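You operate a simulated robot arm through the tools that you are given. There is no shell and no other tool. Be economical: measure what you need, move in short steps, check, and stop when the job is done.

Carry out the task below with a simulated robot arm. There is one attempt and no reset: what you move stays moved.

TASK
Shut the lamp guard.
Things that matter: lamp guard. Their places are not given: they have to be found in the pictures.

It is judged by the outcome, as a careful person would: the job done as asked, and still so three seconds after it is handed in. It fails if anything else is knocked over, pushed out of place, dropped, spilled or broken.

THE ROBOT
A 6-joint arm with a two-finger parallel gripper, fixed in place. Base frame: the origin is at the foot of the arm, x ahead of it, y to its left, z up. Lengths are in m, angles in degrees, forces in N, time in s.
Its first joint turns from -70.0 to 70.0 degrees. Payload 1.9 kg.
Tool frame: the origin (TCP) lies between the finger pads and is the grasp point; the fingertips stand 0.023 m ahead of it; z points along the fingers, y is the line along which they close. The gripper opens to 0.094 m. The fingers are 0.038 m wide and 0.01 m thick; the gripper's body (0.054 by 0.096 m) begins 0.039 m behind the TCP.
Orientation is told as [roll, pitch, yaw] about the base's x, y, z axes, in that order, counted from this pose: with the fingers straight down and closing along the base's y, the tool's x points along the base's -x, its y along +y and its z along -z.

THE INTERFACE
- The arm moves only by the tool send_rows. Its arguments are lists of equal length, an entry for each row: "delta_pos": the shift along the base's x, y, z in m, a list of three; "turn": the turn, a rotation vector about the base's x, y, z in degrees, a list of three; "hand": the opening, from 0 (shut) to 1 (fully open). In form: {"delta_pos": [[tx, ty, tz], ...], "turn": [[rx, ry, rz], ...], "hand": [hand, ...]}. A call has 1 to 10 rows; each row shifts and turns the commanded pose from where the row before left it. A row lasts 0.2 s, in which the tool goes at most 0.05 m and 8.6 degrees; a call with a longer step from one row to the next is refused whole, and so is a gripper value outside its range. A pose out of reach is approached as far as the arm can. The call stops where the force on the tool passes 40 N (or 10 N more than at its start, if that is more) or the arm is blocked; 0.2 s more then pass. The fingers move at their own pace (about 0.108 m/s each) and stop on an object; they squeeze with about 35 N. The grip force told is the motor's: it shows also when the fingers shut on nothing. Time passes only in rows, and 0.2 s behind the last, so rows that do not move let the fingers close. It gives the time, the measured TCP pose, the force on the tool (base axes), the opening and the grip force at its end, in the units of the frame above (readings bear some noise), and new pictures: "views" is both (left out), scene, wrist or none.
- Cameras (640 x 400 px; columns grow to the right, rows downward): "scene" is fixed at [0.0293, 0.2899, 0.4538]; the picture's right is [-0.95, -0.32, 0.00], its down [-0.09, 0.27, -0.96] and it looks along [0.31, -0.91, -0.28] (base axes); focal length 356 px, centre (320, 200). "wrist" rides on the gripper at [-0.039, 0, -0.044] in the tool frame; the picture's right is [0.00, -1.00, 0.00], its down [0.97, 0.00, -0.24] and it looks along [0.24, 0.00, 0.97] (tool axes); focal length 218 px, centre (320, 200).
- point_at(camera, pixels): for up to 12 pixels [column, row] of the newest picture of that camera ("zoom" is the newest enlarged one), the place [x, y, z] in the base frame of the surface seen there, good to about 0.002 m. No time passes.
- close_up(camera, box): a new picture of the part [left, top, right, bottom] of that camera's present view, enlarged. No time passes.
- job_done(): hands the job in; it is judged then, once.

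Work in short steps. Measure before you move; look again where a grasp or a placing could have gone wrong, and mend it. You have 60 turns and 120 pictures in all, the two below and enlarged ones among them. Open the gripper and draw the arm clear of the work before you hand the job in, unless the task says otherwise; then end with one line.

The tools are called after "Call:" by a JSON object that holds its "method" and its "body". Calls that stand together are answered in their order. send_rows: Moves the arm, as the interface text tells. Its arguments: {"type":"object","properties":{"delta_pos":{"type":"array"},"turn":{"type":"array"},"hand":{"type":"array"},"views":{"type":"string","enum":["both","scene","wrist","none"]}},"required":["delta_pos","turn","hand"]} The other tools are called the same way: point_at (camera, pixels) gives the place of the surface under pixels of a picture; close_up (camera, box) takes an enlarged picture of a part of a camera's view; job_done () hands the job in.

At the start:

```text
time: 0.0
ee_pos: [0.2973, -0.1504, 0.2577]
ee_rot: [-0.1, -0.1, -0.1]
ft_force: [0.5, -0.3, 0.1]
opening: 0.0938
gripper_force: 0.1
```

scene: 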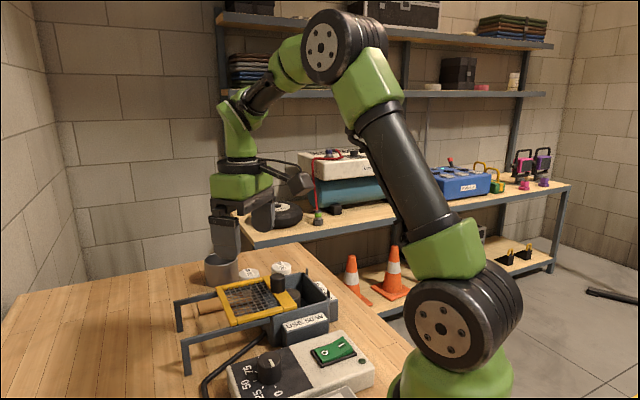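
wrist: 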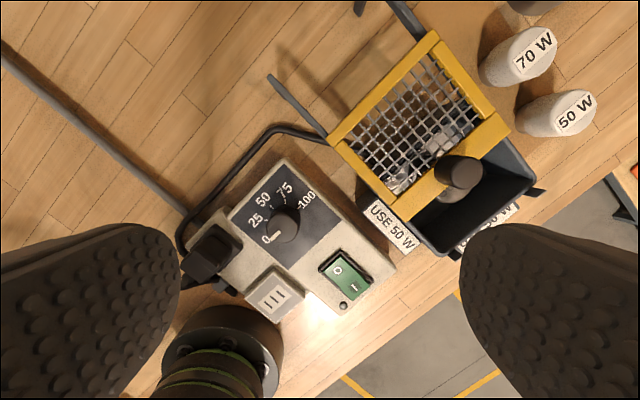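

The yellow mesh guard with a dark knob seems to sit partway over a grey box (wrist 420,130; scene 255,300). I enlarge both views to see how it moves.

Call:
{"method": "close_up", "body": {"camera": "scene", "box": [160, 240, 360, 380]}}

Call:
{"method": "close_up", "body": {"camera": "wrist", "box": [260, 0, 620, 260]}}

Call:
{"method": "point_at", "body": {"camera": "wrist", "pixels": [[434, 36], [335, 138], [505, 128], [410, 205], [458, 172], [530, 180], [440, 250], [270, 78], [325, 135], [395, 5], [440, 220], [480, 180]]}}

```text
2.86 times, centred on (260, 310) of scene
```

zoom: 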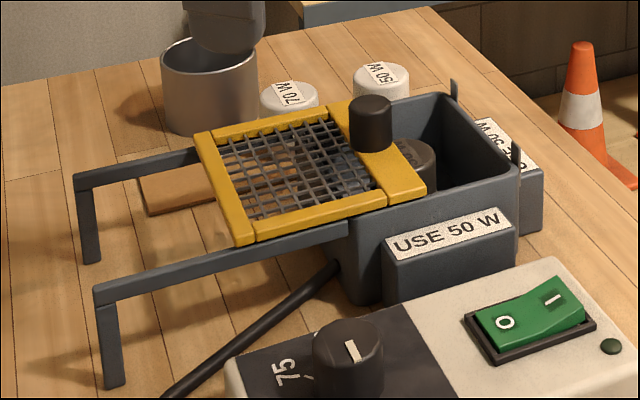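

```text
1.54 times, centred on (440, 130) of wrist
```

zoom: 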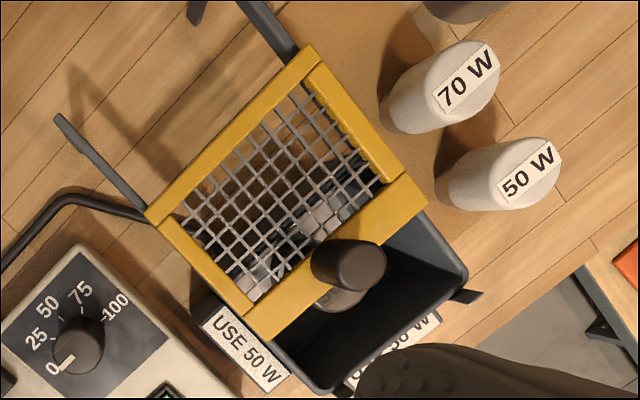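

```text
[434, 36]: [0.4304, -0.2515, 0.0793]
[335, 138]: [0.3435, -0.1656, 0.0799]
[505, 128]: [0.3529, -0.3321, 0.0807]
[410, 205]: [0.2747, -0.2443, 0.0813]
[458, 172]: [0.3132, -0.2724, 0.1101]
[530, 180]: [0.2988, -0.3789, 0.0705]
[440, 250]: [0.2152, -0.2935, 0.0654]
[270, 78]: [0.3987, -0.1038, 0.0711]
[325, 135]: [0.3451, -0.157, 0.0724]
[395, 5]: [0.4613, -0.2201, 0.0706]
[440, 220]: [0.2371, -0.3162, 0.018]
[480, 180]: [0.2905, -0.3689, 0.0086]
```

The guard slides on two rails toward the box end with the stops. I measure the knob, the dark thing inside the box, and the stops from the scene camera.

Call:
{"method": "close_up", "body": {"camera": "scene", "box": [250, 260, 350, 322]}}

Call:
{"method": "point_at", "body": {"camera": "scene", "pixels": [[277, 277], [278, 287], [304, 292], [307, 300], [319, 270], [340, 293], [300, 276], [318, 300], [292, 302], [245, 325], [200, 330], [323, 320]]}}

Call:
{"method": "point_at", "body": {"camera": "wrist", "pixels": [[442, 168], [474, 168], [458, 158], [460, 186], [448, 195], [454, 198], [540, 191], [455, 255], [520, 55], [560, 110], [300, 60], [540, 5]]}}

```text
6.40 times, centred on (300, 291) of scene
```

zoom: 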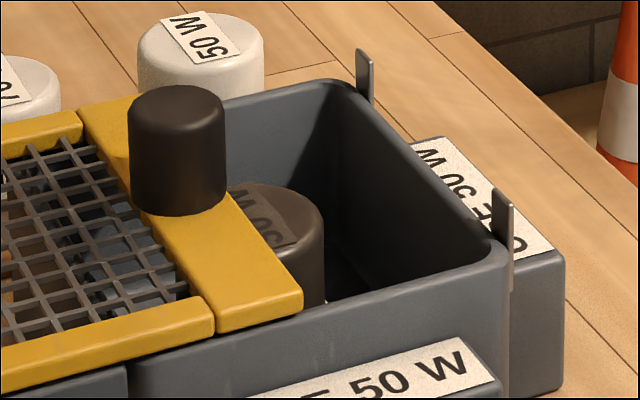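

```text
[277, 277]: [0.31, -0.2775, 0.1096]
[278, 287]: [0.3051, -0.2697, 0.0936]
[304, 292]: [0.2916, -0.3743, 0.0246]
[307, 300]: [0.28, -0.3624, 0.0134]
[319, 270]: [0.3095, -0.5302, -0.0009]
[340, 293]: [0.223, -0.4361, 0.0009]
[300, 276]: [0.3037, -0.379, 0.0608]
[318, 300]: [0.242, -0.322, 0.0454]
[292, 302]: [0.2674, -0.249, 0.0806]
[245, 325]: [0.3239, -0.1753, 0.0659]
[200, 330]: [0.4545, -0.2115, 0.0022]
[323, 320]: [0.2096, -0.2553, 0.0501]
```

```text
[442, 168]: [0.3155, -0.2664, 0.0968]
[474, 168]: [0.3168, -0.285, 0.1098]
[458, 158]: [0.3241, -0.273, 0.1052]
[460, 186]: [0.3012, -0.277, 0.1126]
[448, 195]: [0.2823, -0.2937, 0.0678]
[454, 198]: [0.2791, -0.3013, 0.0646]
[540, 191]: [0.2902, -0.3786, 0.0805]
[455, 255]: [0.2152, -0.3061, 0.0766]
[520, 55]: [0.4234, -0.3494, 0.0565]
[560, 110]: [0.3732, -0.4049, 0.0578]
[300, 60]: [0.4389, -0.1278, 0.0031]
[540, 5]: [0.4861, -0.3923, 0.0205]
```

A lamp is inside, its top at about z 0.066, so it clears the guard underside. The knob centre is about (0.311,-0.276), z 0.083–0.111, and the slide direction is about (-0.71,-0.70) for about 0.07 m. I move above the knob and turn -45° so the fingers close along the slide.

Call:
{"method": "send_rows", "body": {"delta_pos": [[0.002, -0.021, 0], [0.002, -0.021, 0], [0.002, -0.021, 0], [0.002, -0.021, 0], [0.003, -0.021, 0], [0.003, -0.021, 0], [0, 0, 0]], "turn": [[0, 0, -7.5], [0, 0, -7.5], [0, 0, -7.5], [0, 0, -7.5], [0, 0, -7.5], [0, 0, -7.5], [0, 0, 0]], "hand": [1, 1, 1, 1, 1, 1, 1]}}

```text
time: 1.6
ee_pos: [0.3107, -0.2775, 0.258]
ee_rot: [-0.1, -0.1, -45.1]
ft_force: [-0.3, 0.2, -0.3]
opening: 0.094
gripper_force: 0.1
```

scene: 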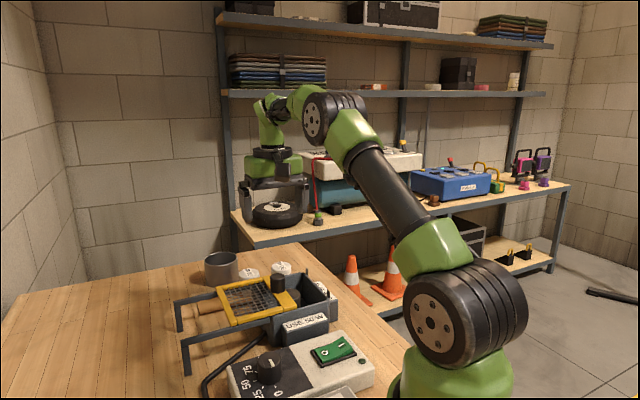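
wrist: 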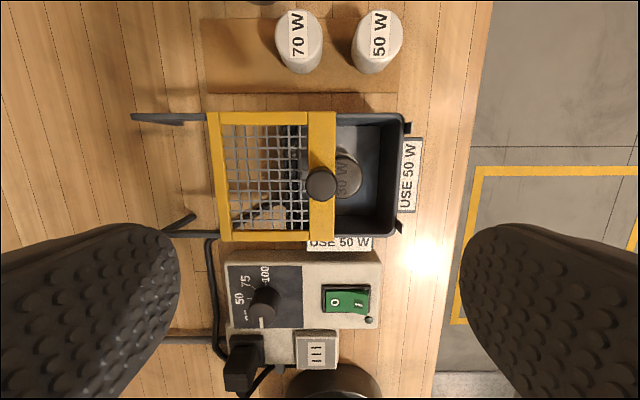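

The rails now run straight along the picture's columns and the knob is centred between the fingers (321,183). I descend to TCP z ≈ 0.112.

Call:
{"method": "send_rows", "body": {"delta_pos": [[0, 0, -0.03], [0, 0, -0.03], [0, 0, -0.03], [0, 0, -0.03], [0, 0, -0.015], [0, 0, -0.011], [0, 0, 0]], "turn": [[0, 0, 0], [0, 0, 0], [0, 0, 0], [0, 0, 0], [0, 0, 0], [0, 0, 0], [0, 0, 0]], "hand": [1, 1, 1, 1, 1, 1, 1]}}

Call:
{"method": "close_up", "body": {"camera": "scene", "box": [200, 220, 360, 330]}}

```text
time: 3.2
ee_pos: [0.3122, -0.276, 0.1105]
ee_rot: [0.0, -0.1, -45.0]
ft_force: [0.1, 0.2, 0.2]
opening: 0.0937
gripper_force: 0.0
```

scene: 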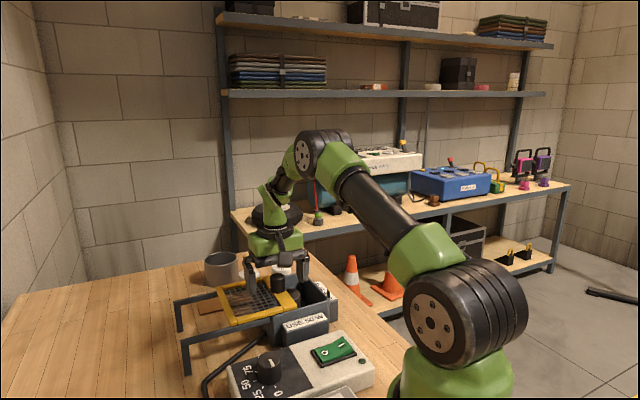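
wrist: 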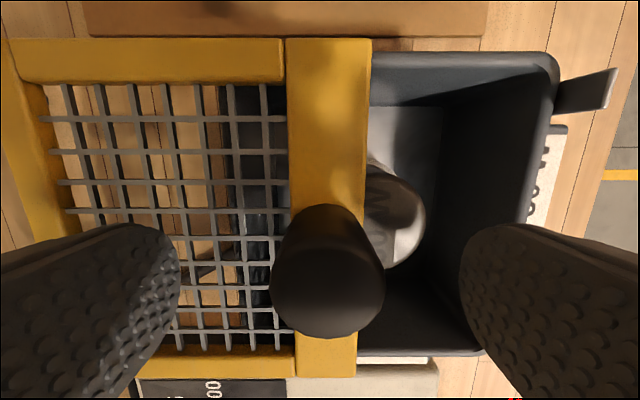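

```text
3.64 times, centred on (280, 275) of scene
```

zoom: 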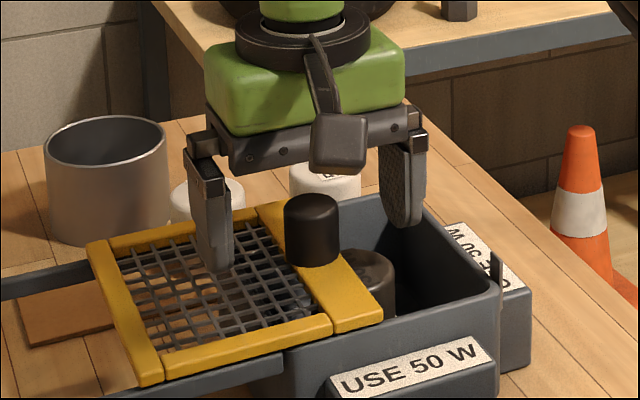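

The fingers straddle the knob, so I close them on it.

Call:
{"method": "send_rows", "body": {"delta_pos": [[0, 0, 0], [0, 0, 0], [0, 0, 0], [0, 0, 0]], "turn": [[0, 0, 0], [0, 0, 0], [0, 0, 0], [0, 0, 0]], "hand": [0, 0, 0, 0], "views": "wrist"}}

```text
time: 4.2
ee_pos: [0.3122, -0.278, 0.1112]
ee_rot: [-0.1, -0.1, -45.1]
ft_force: [0.6, -1.3, -1.5]
opening: 0.0291
gripper_force: 44.9
```

wrist: 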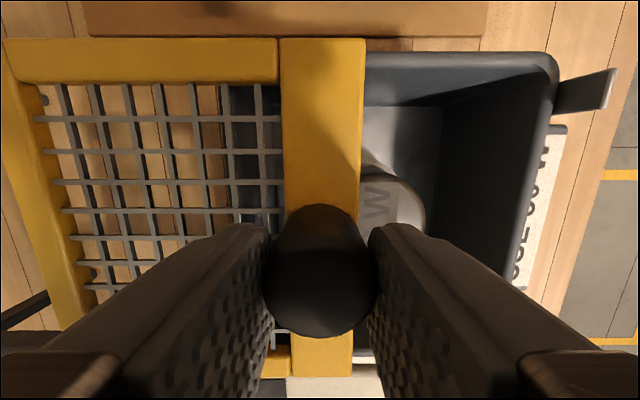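

The knob is held (opening 0.029). I slide it along (-0.707,-0.707), 0.04 m first.

Call:
{"method": "send_rows", "body": {"delta_pos": [[-0.0035, -0.0035, 0], [-0.005, -0.005, 0], [-0.005, -0.005, 0], [-0.005, -0.005, 0], [-0.005, -0.005, 0], [-0.005, -0.005, 0], [0, 0, 0]], "turn": [[0, 0, 0], [0, 0, 0], [0, 0, 0], [0, 0, 0], [0, 0, 0], [0, 0, 0], [0, 0, 0]], "hand": [0, 0, 0, 0, 0, 0, 0]}}

```text
time: 5.8
ee_pos: [0.2829, -0.3052, 0.1101]
ee_rot: [-0.1, -0.1, -45.0]
ft_force: [11.1, -11.0, -20.1]
opening: 0.0291
gripper_force: 45.3
```

scene: 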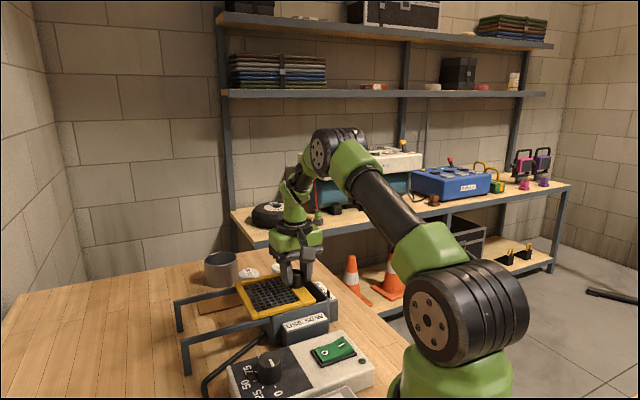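
wrist: 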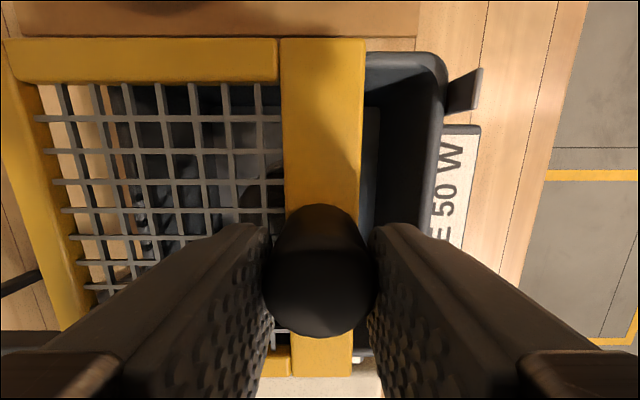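

It moves well, but a sideways force of (11,-11) N and a downward pull of 20 N have built up. I nudge the tool a little to relieve them before continuing.

Call:
{"method": "send_rows", "body": {"delta_pos": [[0.0005, -0.0005, -0.0007], [0, 0, 0]], "turn": [[0, 0, 0], [0, 0, 0]], "hand": [0, 0], "views": "none"}}

```text
time: 6.4
ee_pos: [0.2828, -0.3045, 0.1111]
ee_rot: [0.0, 0.1, -45.1]
ft_force: [-8.4, 6.6, 8.4]
opening: 0.0292
gripper_force: 45.1
```

That over-corrected slightly, and continuing straight should balance it. I slide on in smaller steps.

Call:
{"method": "send_rows", "body": {"delta_pos": [[-0.004, -0.004, 0.0001], [-0.004, -0.004, 0], [-0.004, -0.004, 0], [-0.003, -0.003, 0], [0, 0, 0]], "turn": [[0, 0, 0], [0, 0, 0], [0, 0, 0], [0, 0, 0], [0, 0, 0]], "hand": [0, 0, 0, 0, 0]}}

Call:
{"method": "close_up", "body": {"camera": "scene", "box": [220, 240, 360, 330]}}

```text
time: 7.6
ee_pos: [0.2684, -0.3205, 0.1122]
ee_rot: [0.0, 0.0, -45.1]
ft_force: [-16.5, 16.5, 21.2]
opening: 0.0293
gripper_force: 45.2
```

scene: 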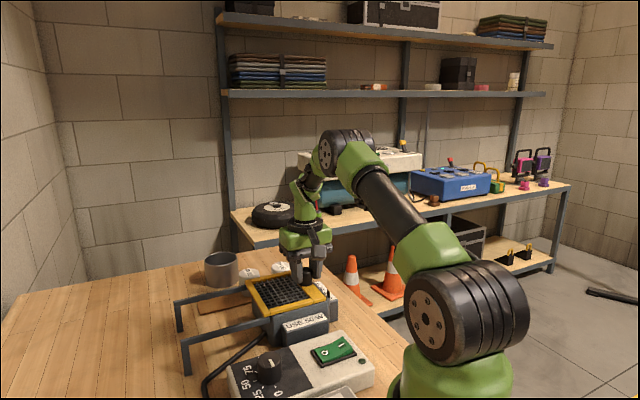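
wrist: 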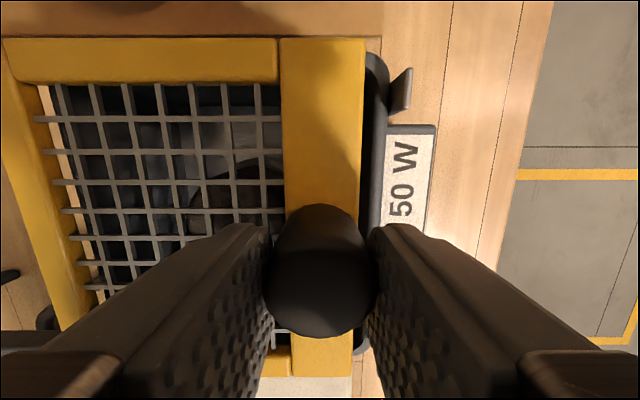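

```text
4.44 times, centred on (290, 285) of scene
```

zoom: 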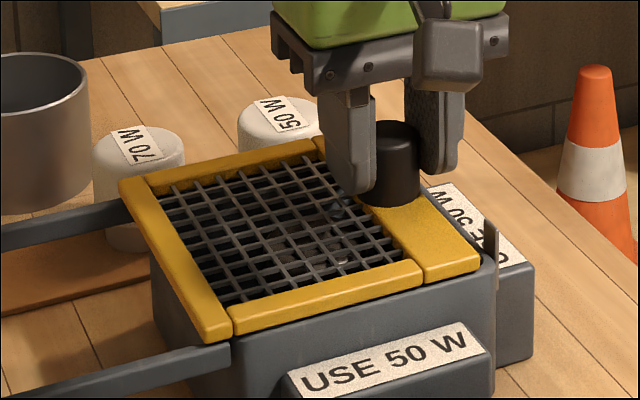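

About 8 mm remain to the stop. I relieve the sideways and downward load and then push in 2 mm steps until the guard meets the stop.

Call:
{"method": "send_rows", "body": {"delta_pos": [[-0.0005, 0.0003, 0.0005], [-0.0015, -0.0015, 0], [-0.0015, -0.0015, 0], [-0.0015, -0.0015, 0], [0, 0, 0]], "turn": [[0, 0, 0], [0, 0, 0], [0, 0, 0], [0, 0, 0], [0, 0, 0]], "hand": [0, 0, 0, 0, 0], "views": "wrist"}}

Call:
{"method": "close_up", "body": {"camera": "scene", "box": [220, 240, 360, 330]}}

```text
time: 8.8
ee_pos: [0.2631, -0.3246, 0.1121]
ee_rot: [-0.1, -0.1, -45.0]
ft_force: [-1.3, 1.4, 0.7]
opening: 0.0291
gripper_force: 45.1
```

wrist: 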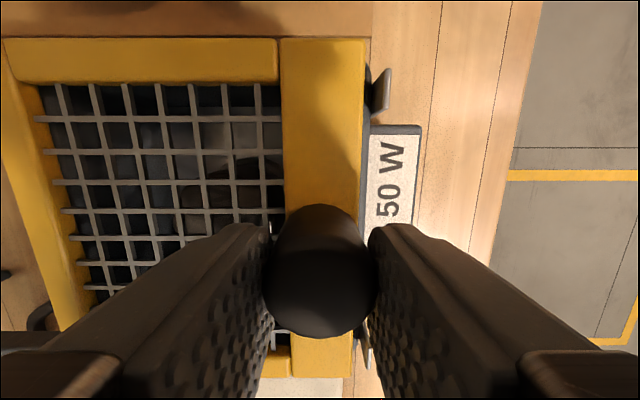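

```text
4.44 times, centred on (290, 285) of scene
```

zoom: 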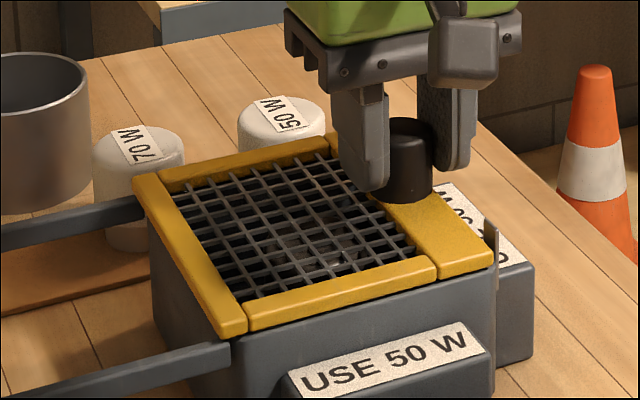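

The force is balanced and the guard is nearly at the stops. I keep pushing in 1 mm steps until I feel resistance along the slide.

Call:
{"method": "send_rows", "body": {"delta_pos": [[-0.0008, -0.0008, 0], [-0.0008, -0.0008, 0], [-0.0008, -0.0008, 0], [0, 0, 0]], "turn": [[0, 0, 0], [0, 0, 0], [0, 0, 0], [0, 0, 0]], "hand": [0, 0, 0, 0], "views": "wrist"}}

Call:
{"method": "close_up", "body": {"camera": "scene", "box": [260, 260, 350, 320]}}

```text
time: 9.8
ee_pos: [0.2614, -0.327, 0.1116]
ee_rot: [-0.1, -0.1, -44.8]
ft_force: [5.4, -7.3, -10.1]
opening: 0.0288
gripper_force: 45.0
```

wrist: 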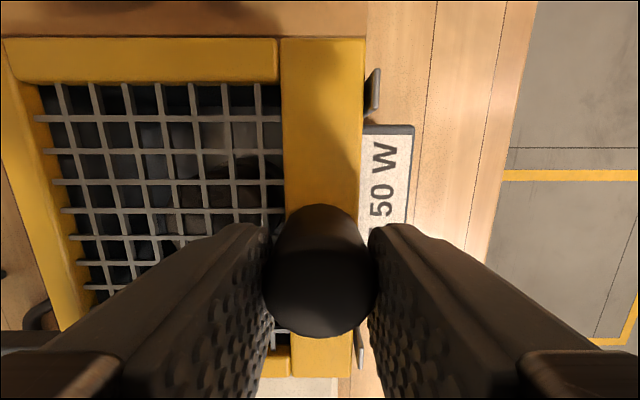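

```text
6.67 times, centred on (305, 290) of scene
```

zoom: 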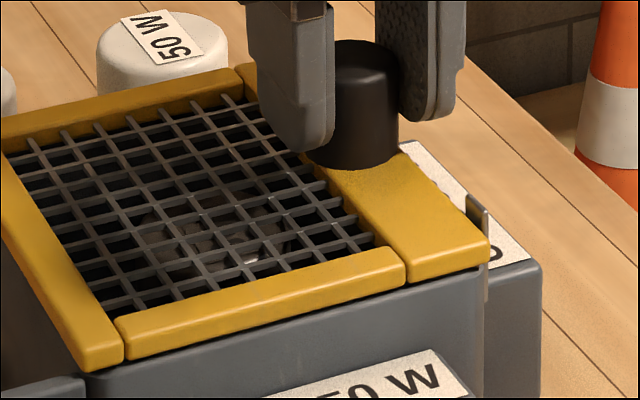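

The guard edge almost touches the stops, but there is no along-slide resistance yet. I push a little more.

Call:
{"method": "send_rows", "body": {"delta_pos": [[-0.0005, -0.0008, -0.0002], [-0.0006, -0.0006, 0], [-0.0006, -0.0006, 0], [0, 0, 0]], "turn": [[0, 0, 0], [0, 0, 0], [0, 0, 0], [0, 0, 0]], "hand": [0, 0, 0, 0], "views": "wrist"}}

```text
time: 10.8
ee_pos: [0.2602, -0.3286, 0.1131]
ee_rot: [0.1, 0.0, -45.1]
ft_force: [9.8, 10.1, 2.1]
opening: 0.0293
gripper_force: 45.1
```

wrist: 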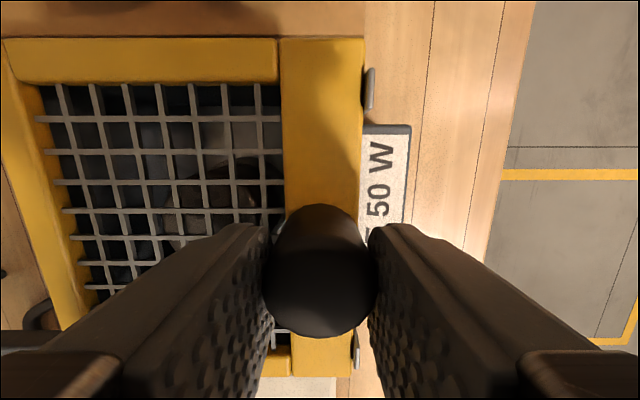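

There is now 14 N straight against the slide, so the guard is on the stop. A last small push confirms it.

Call:
{"method": "send_rows", "body": {"delta_pos": [[-0.0004, -0.0004, 0], [0, 0, 0]], "turn": [[0, 0, 0], [0, 0, 0]], "hand": [0, 0], "views": "none"}}

```text
time: 11.4
ee_pos: [0.2577, -0.3284, 0.1116]
ee_rot: [0.1, -0.1, -45.0]
ft_force: [19.0, 17.9, -0.1]
opening: 0.0292
gripper_force: 45.1
```

Resistance rose to 26 N, so the guard is seated. I release and rise straight up.

Call:
{"method": "send_rows", "body": {"delta_pos": [[0, 0, 0], [0, 0, 0], [0, 0, 0], [0, 0, 0.03], [0, 0, 0.04], [0, 0, 0.04], [0, 0, 0.04], [0, 0, 0]], "turn": [[0, 0, 0], [0, 0, 0], [0, 0, 0], [0, 0, 0], [0, 0, 0], [0, 0, 0], [0, 0, 0], [0, 0, 0]], "hand": [1, 1, 1, 1, 1, 1, 1, 1]}}

Call:
{"method": "close_up", "body": {"camera": "scene", "box": [220, 240, 360, 330]}}

Call:
{"method": "close_up", "body": {"camera": "wrist", "box": [180, 80, 440, 260]}}

```text
time: 13.2
ee_pos: [0.2594, -0.3289, 0.2633]
ee_rot: [-0.1, -0.1, -45.1]
ft_force: [-1.0, 0.4, 0.5]
opening: 0.094
gripper_force: 0.1
```

scene: 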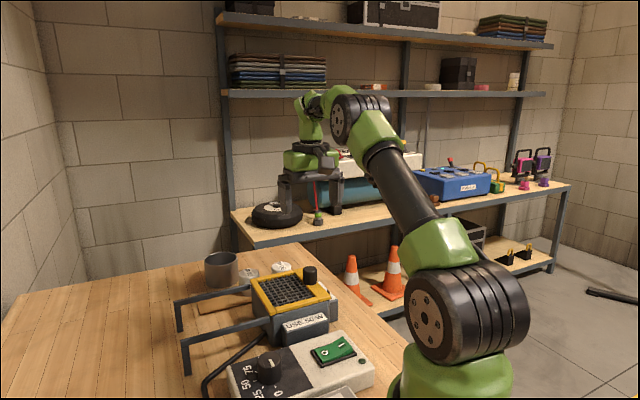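
wrist: 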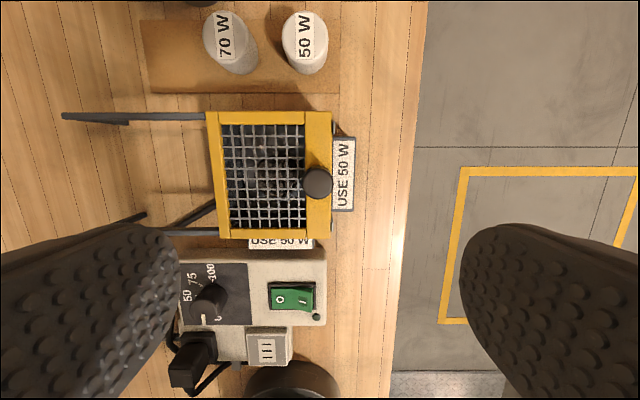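

```text
4.44 times, centred on (290, 285) of scene
```

zoom: 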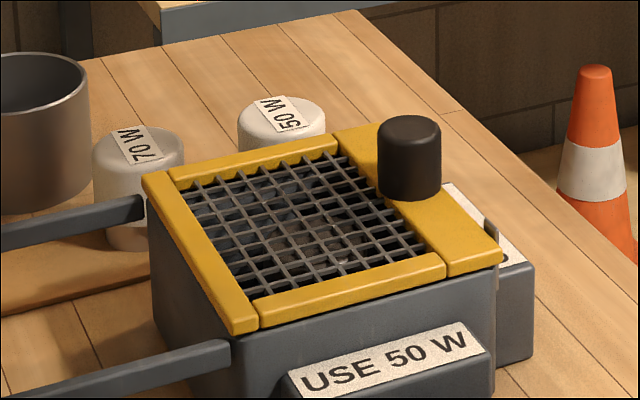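

```text
2.22 times, centred on (310, 170) of wrist
```

zoom: 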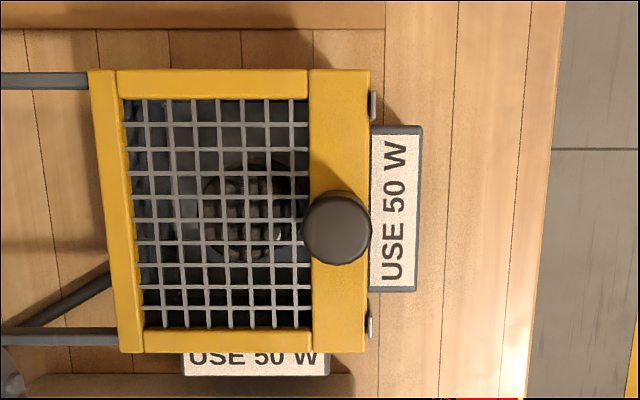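

The guard covers the box fully and rests against both stops. Nothing else has moved and the arm is clear, so I hand the job in.

Call:
{"method": "job_done", "body": {}}

```text
The job is handed in.
```

The lamp guard is shut: I slid it along its rails until it rested against both end stops, and nothing else was moved.
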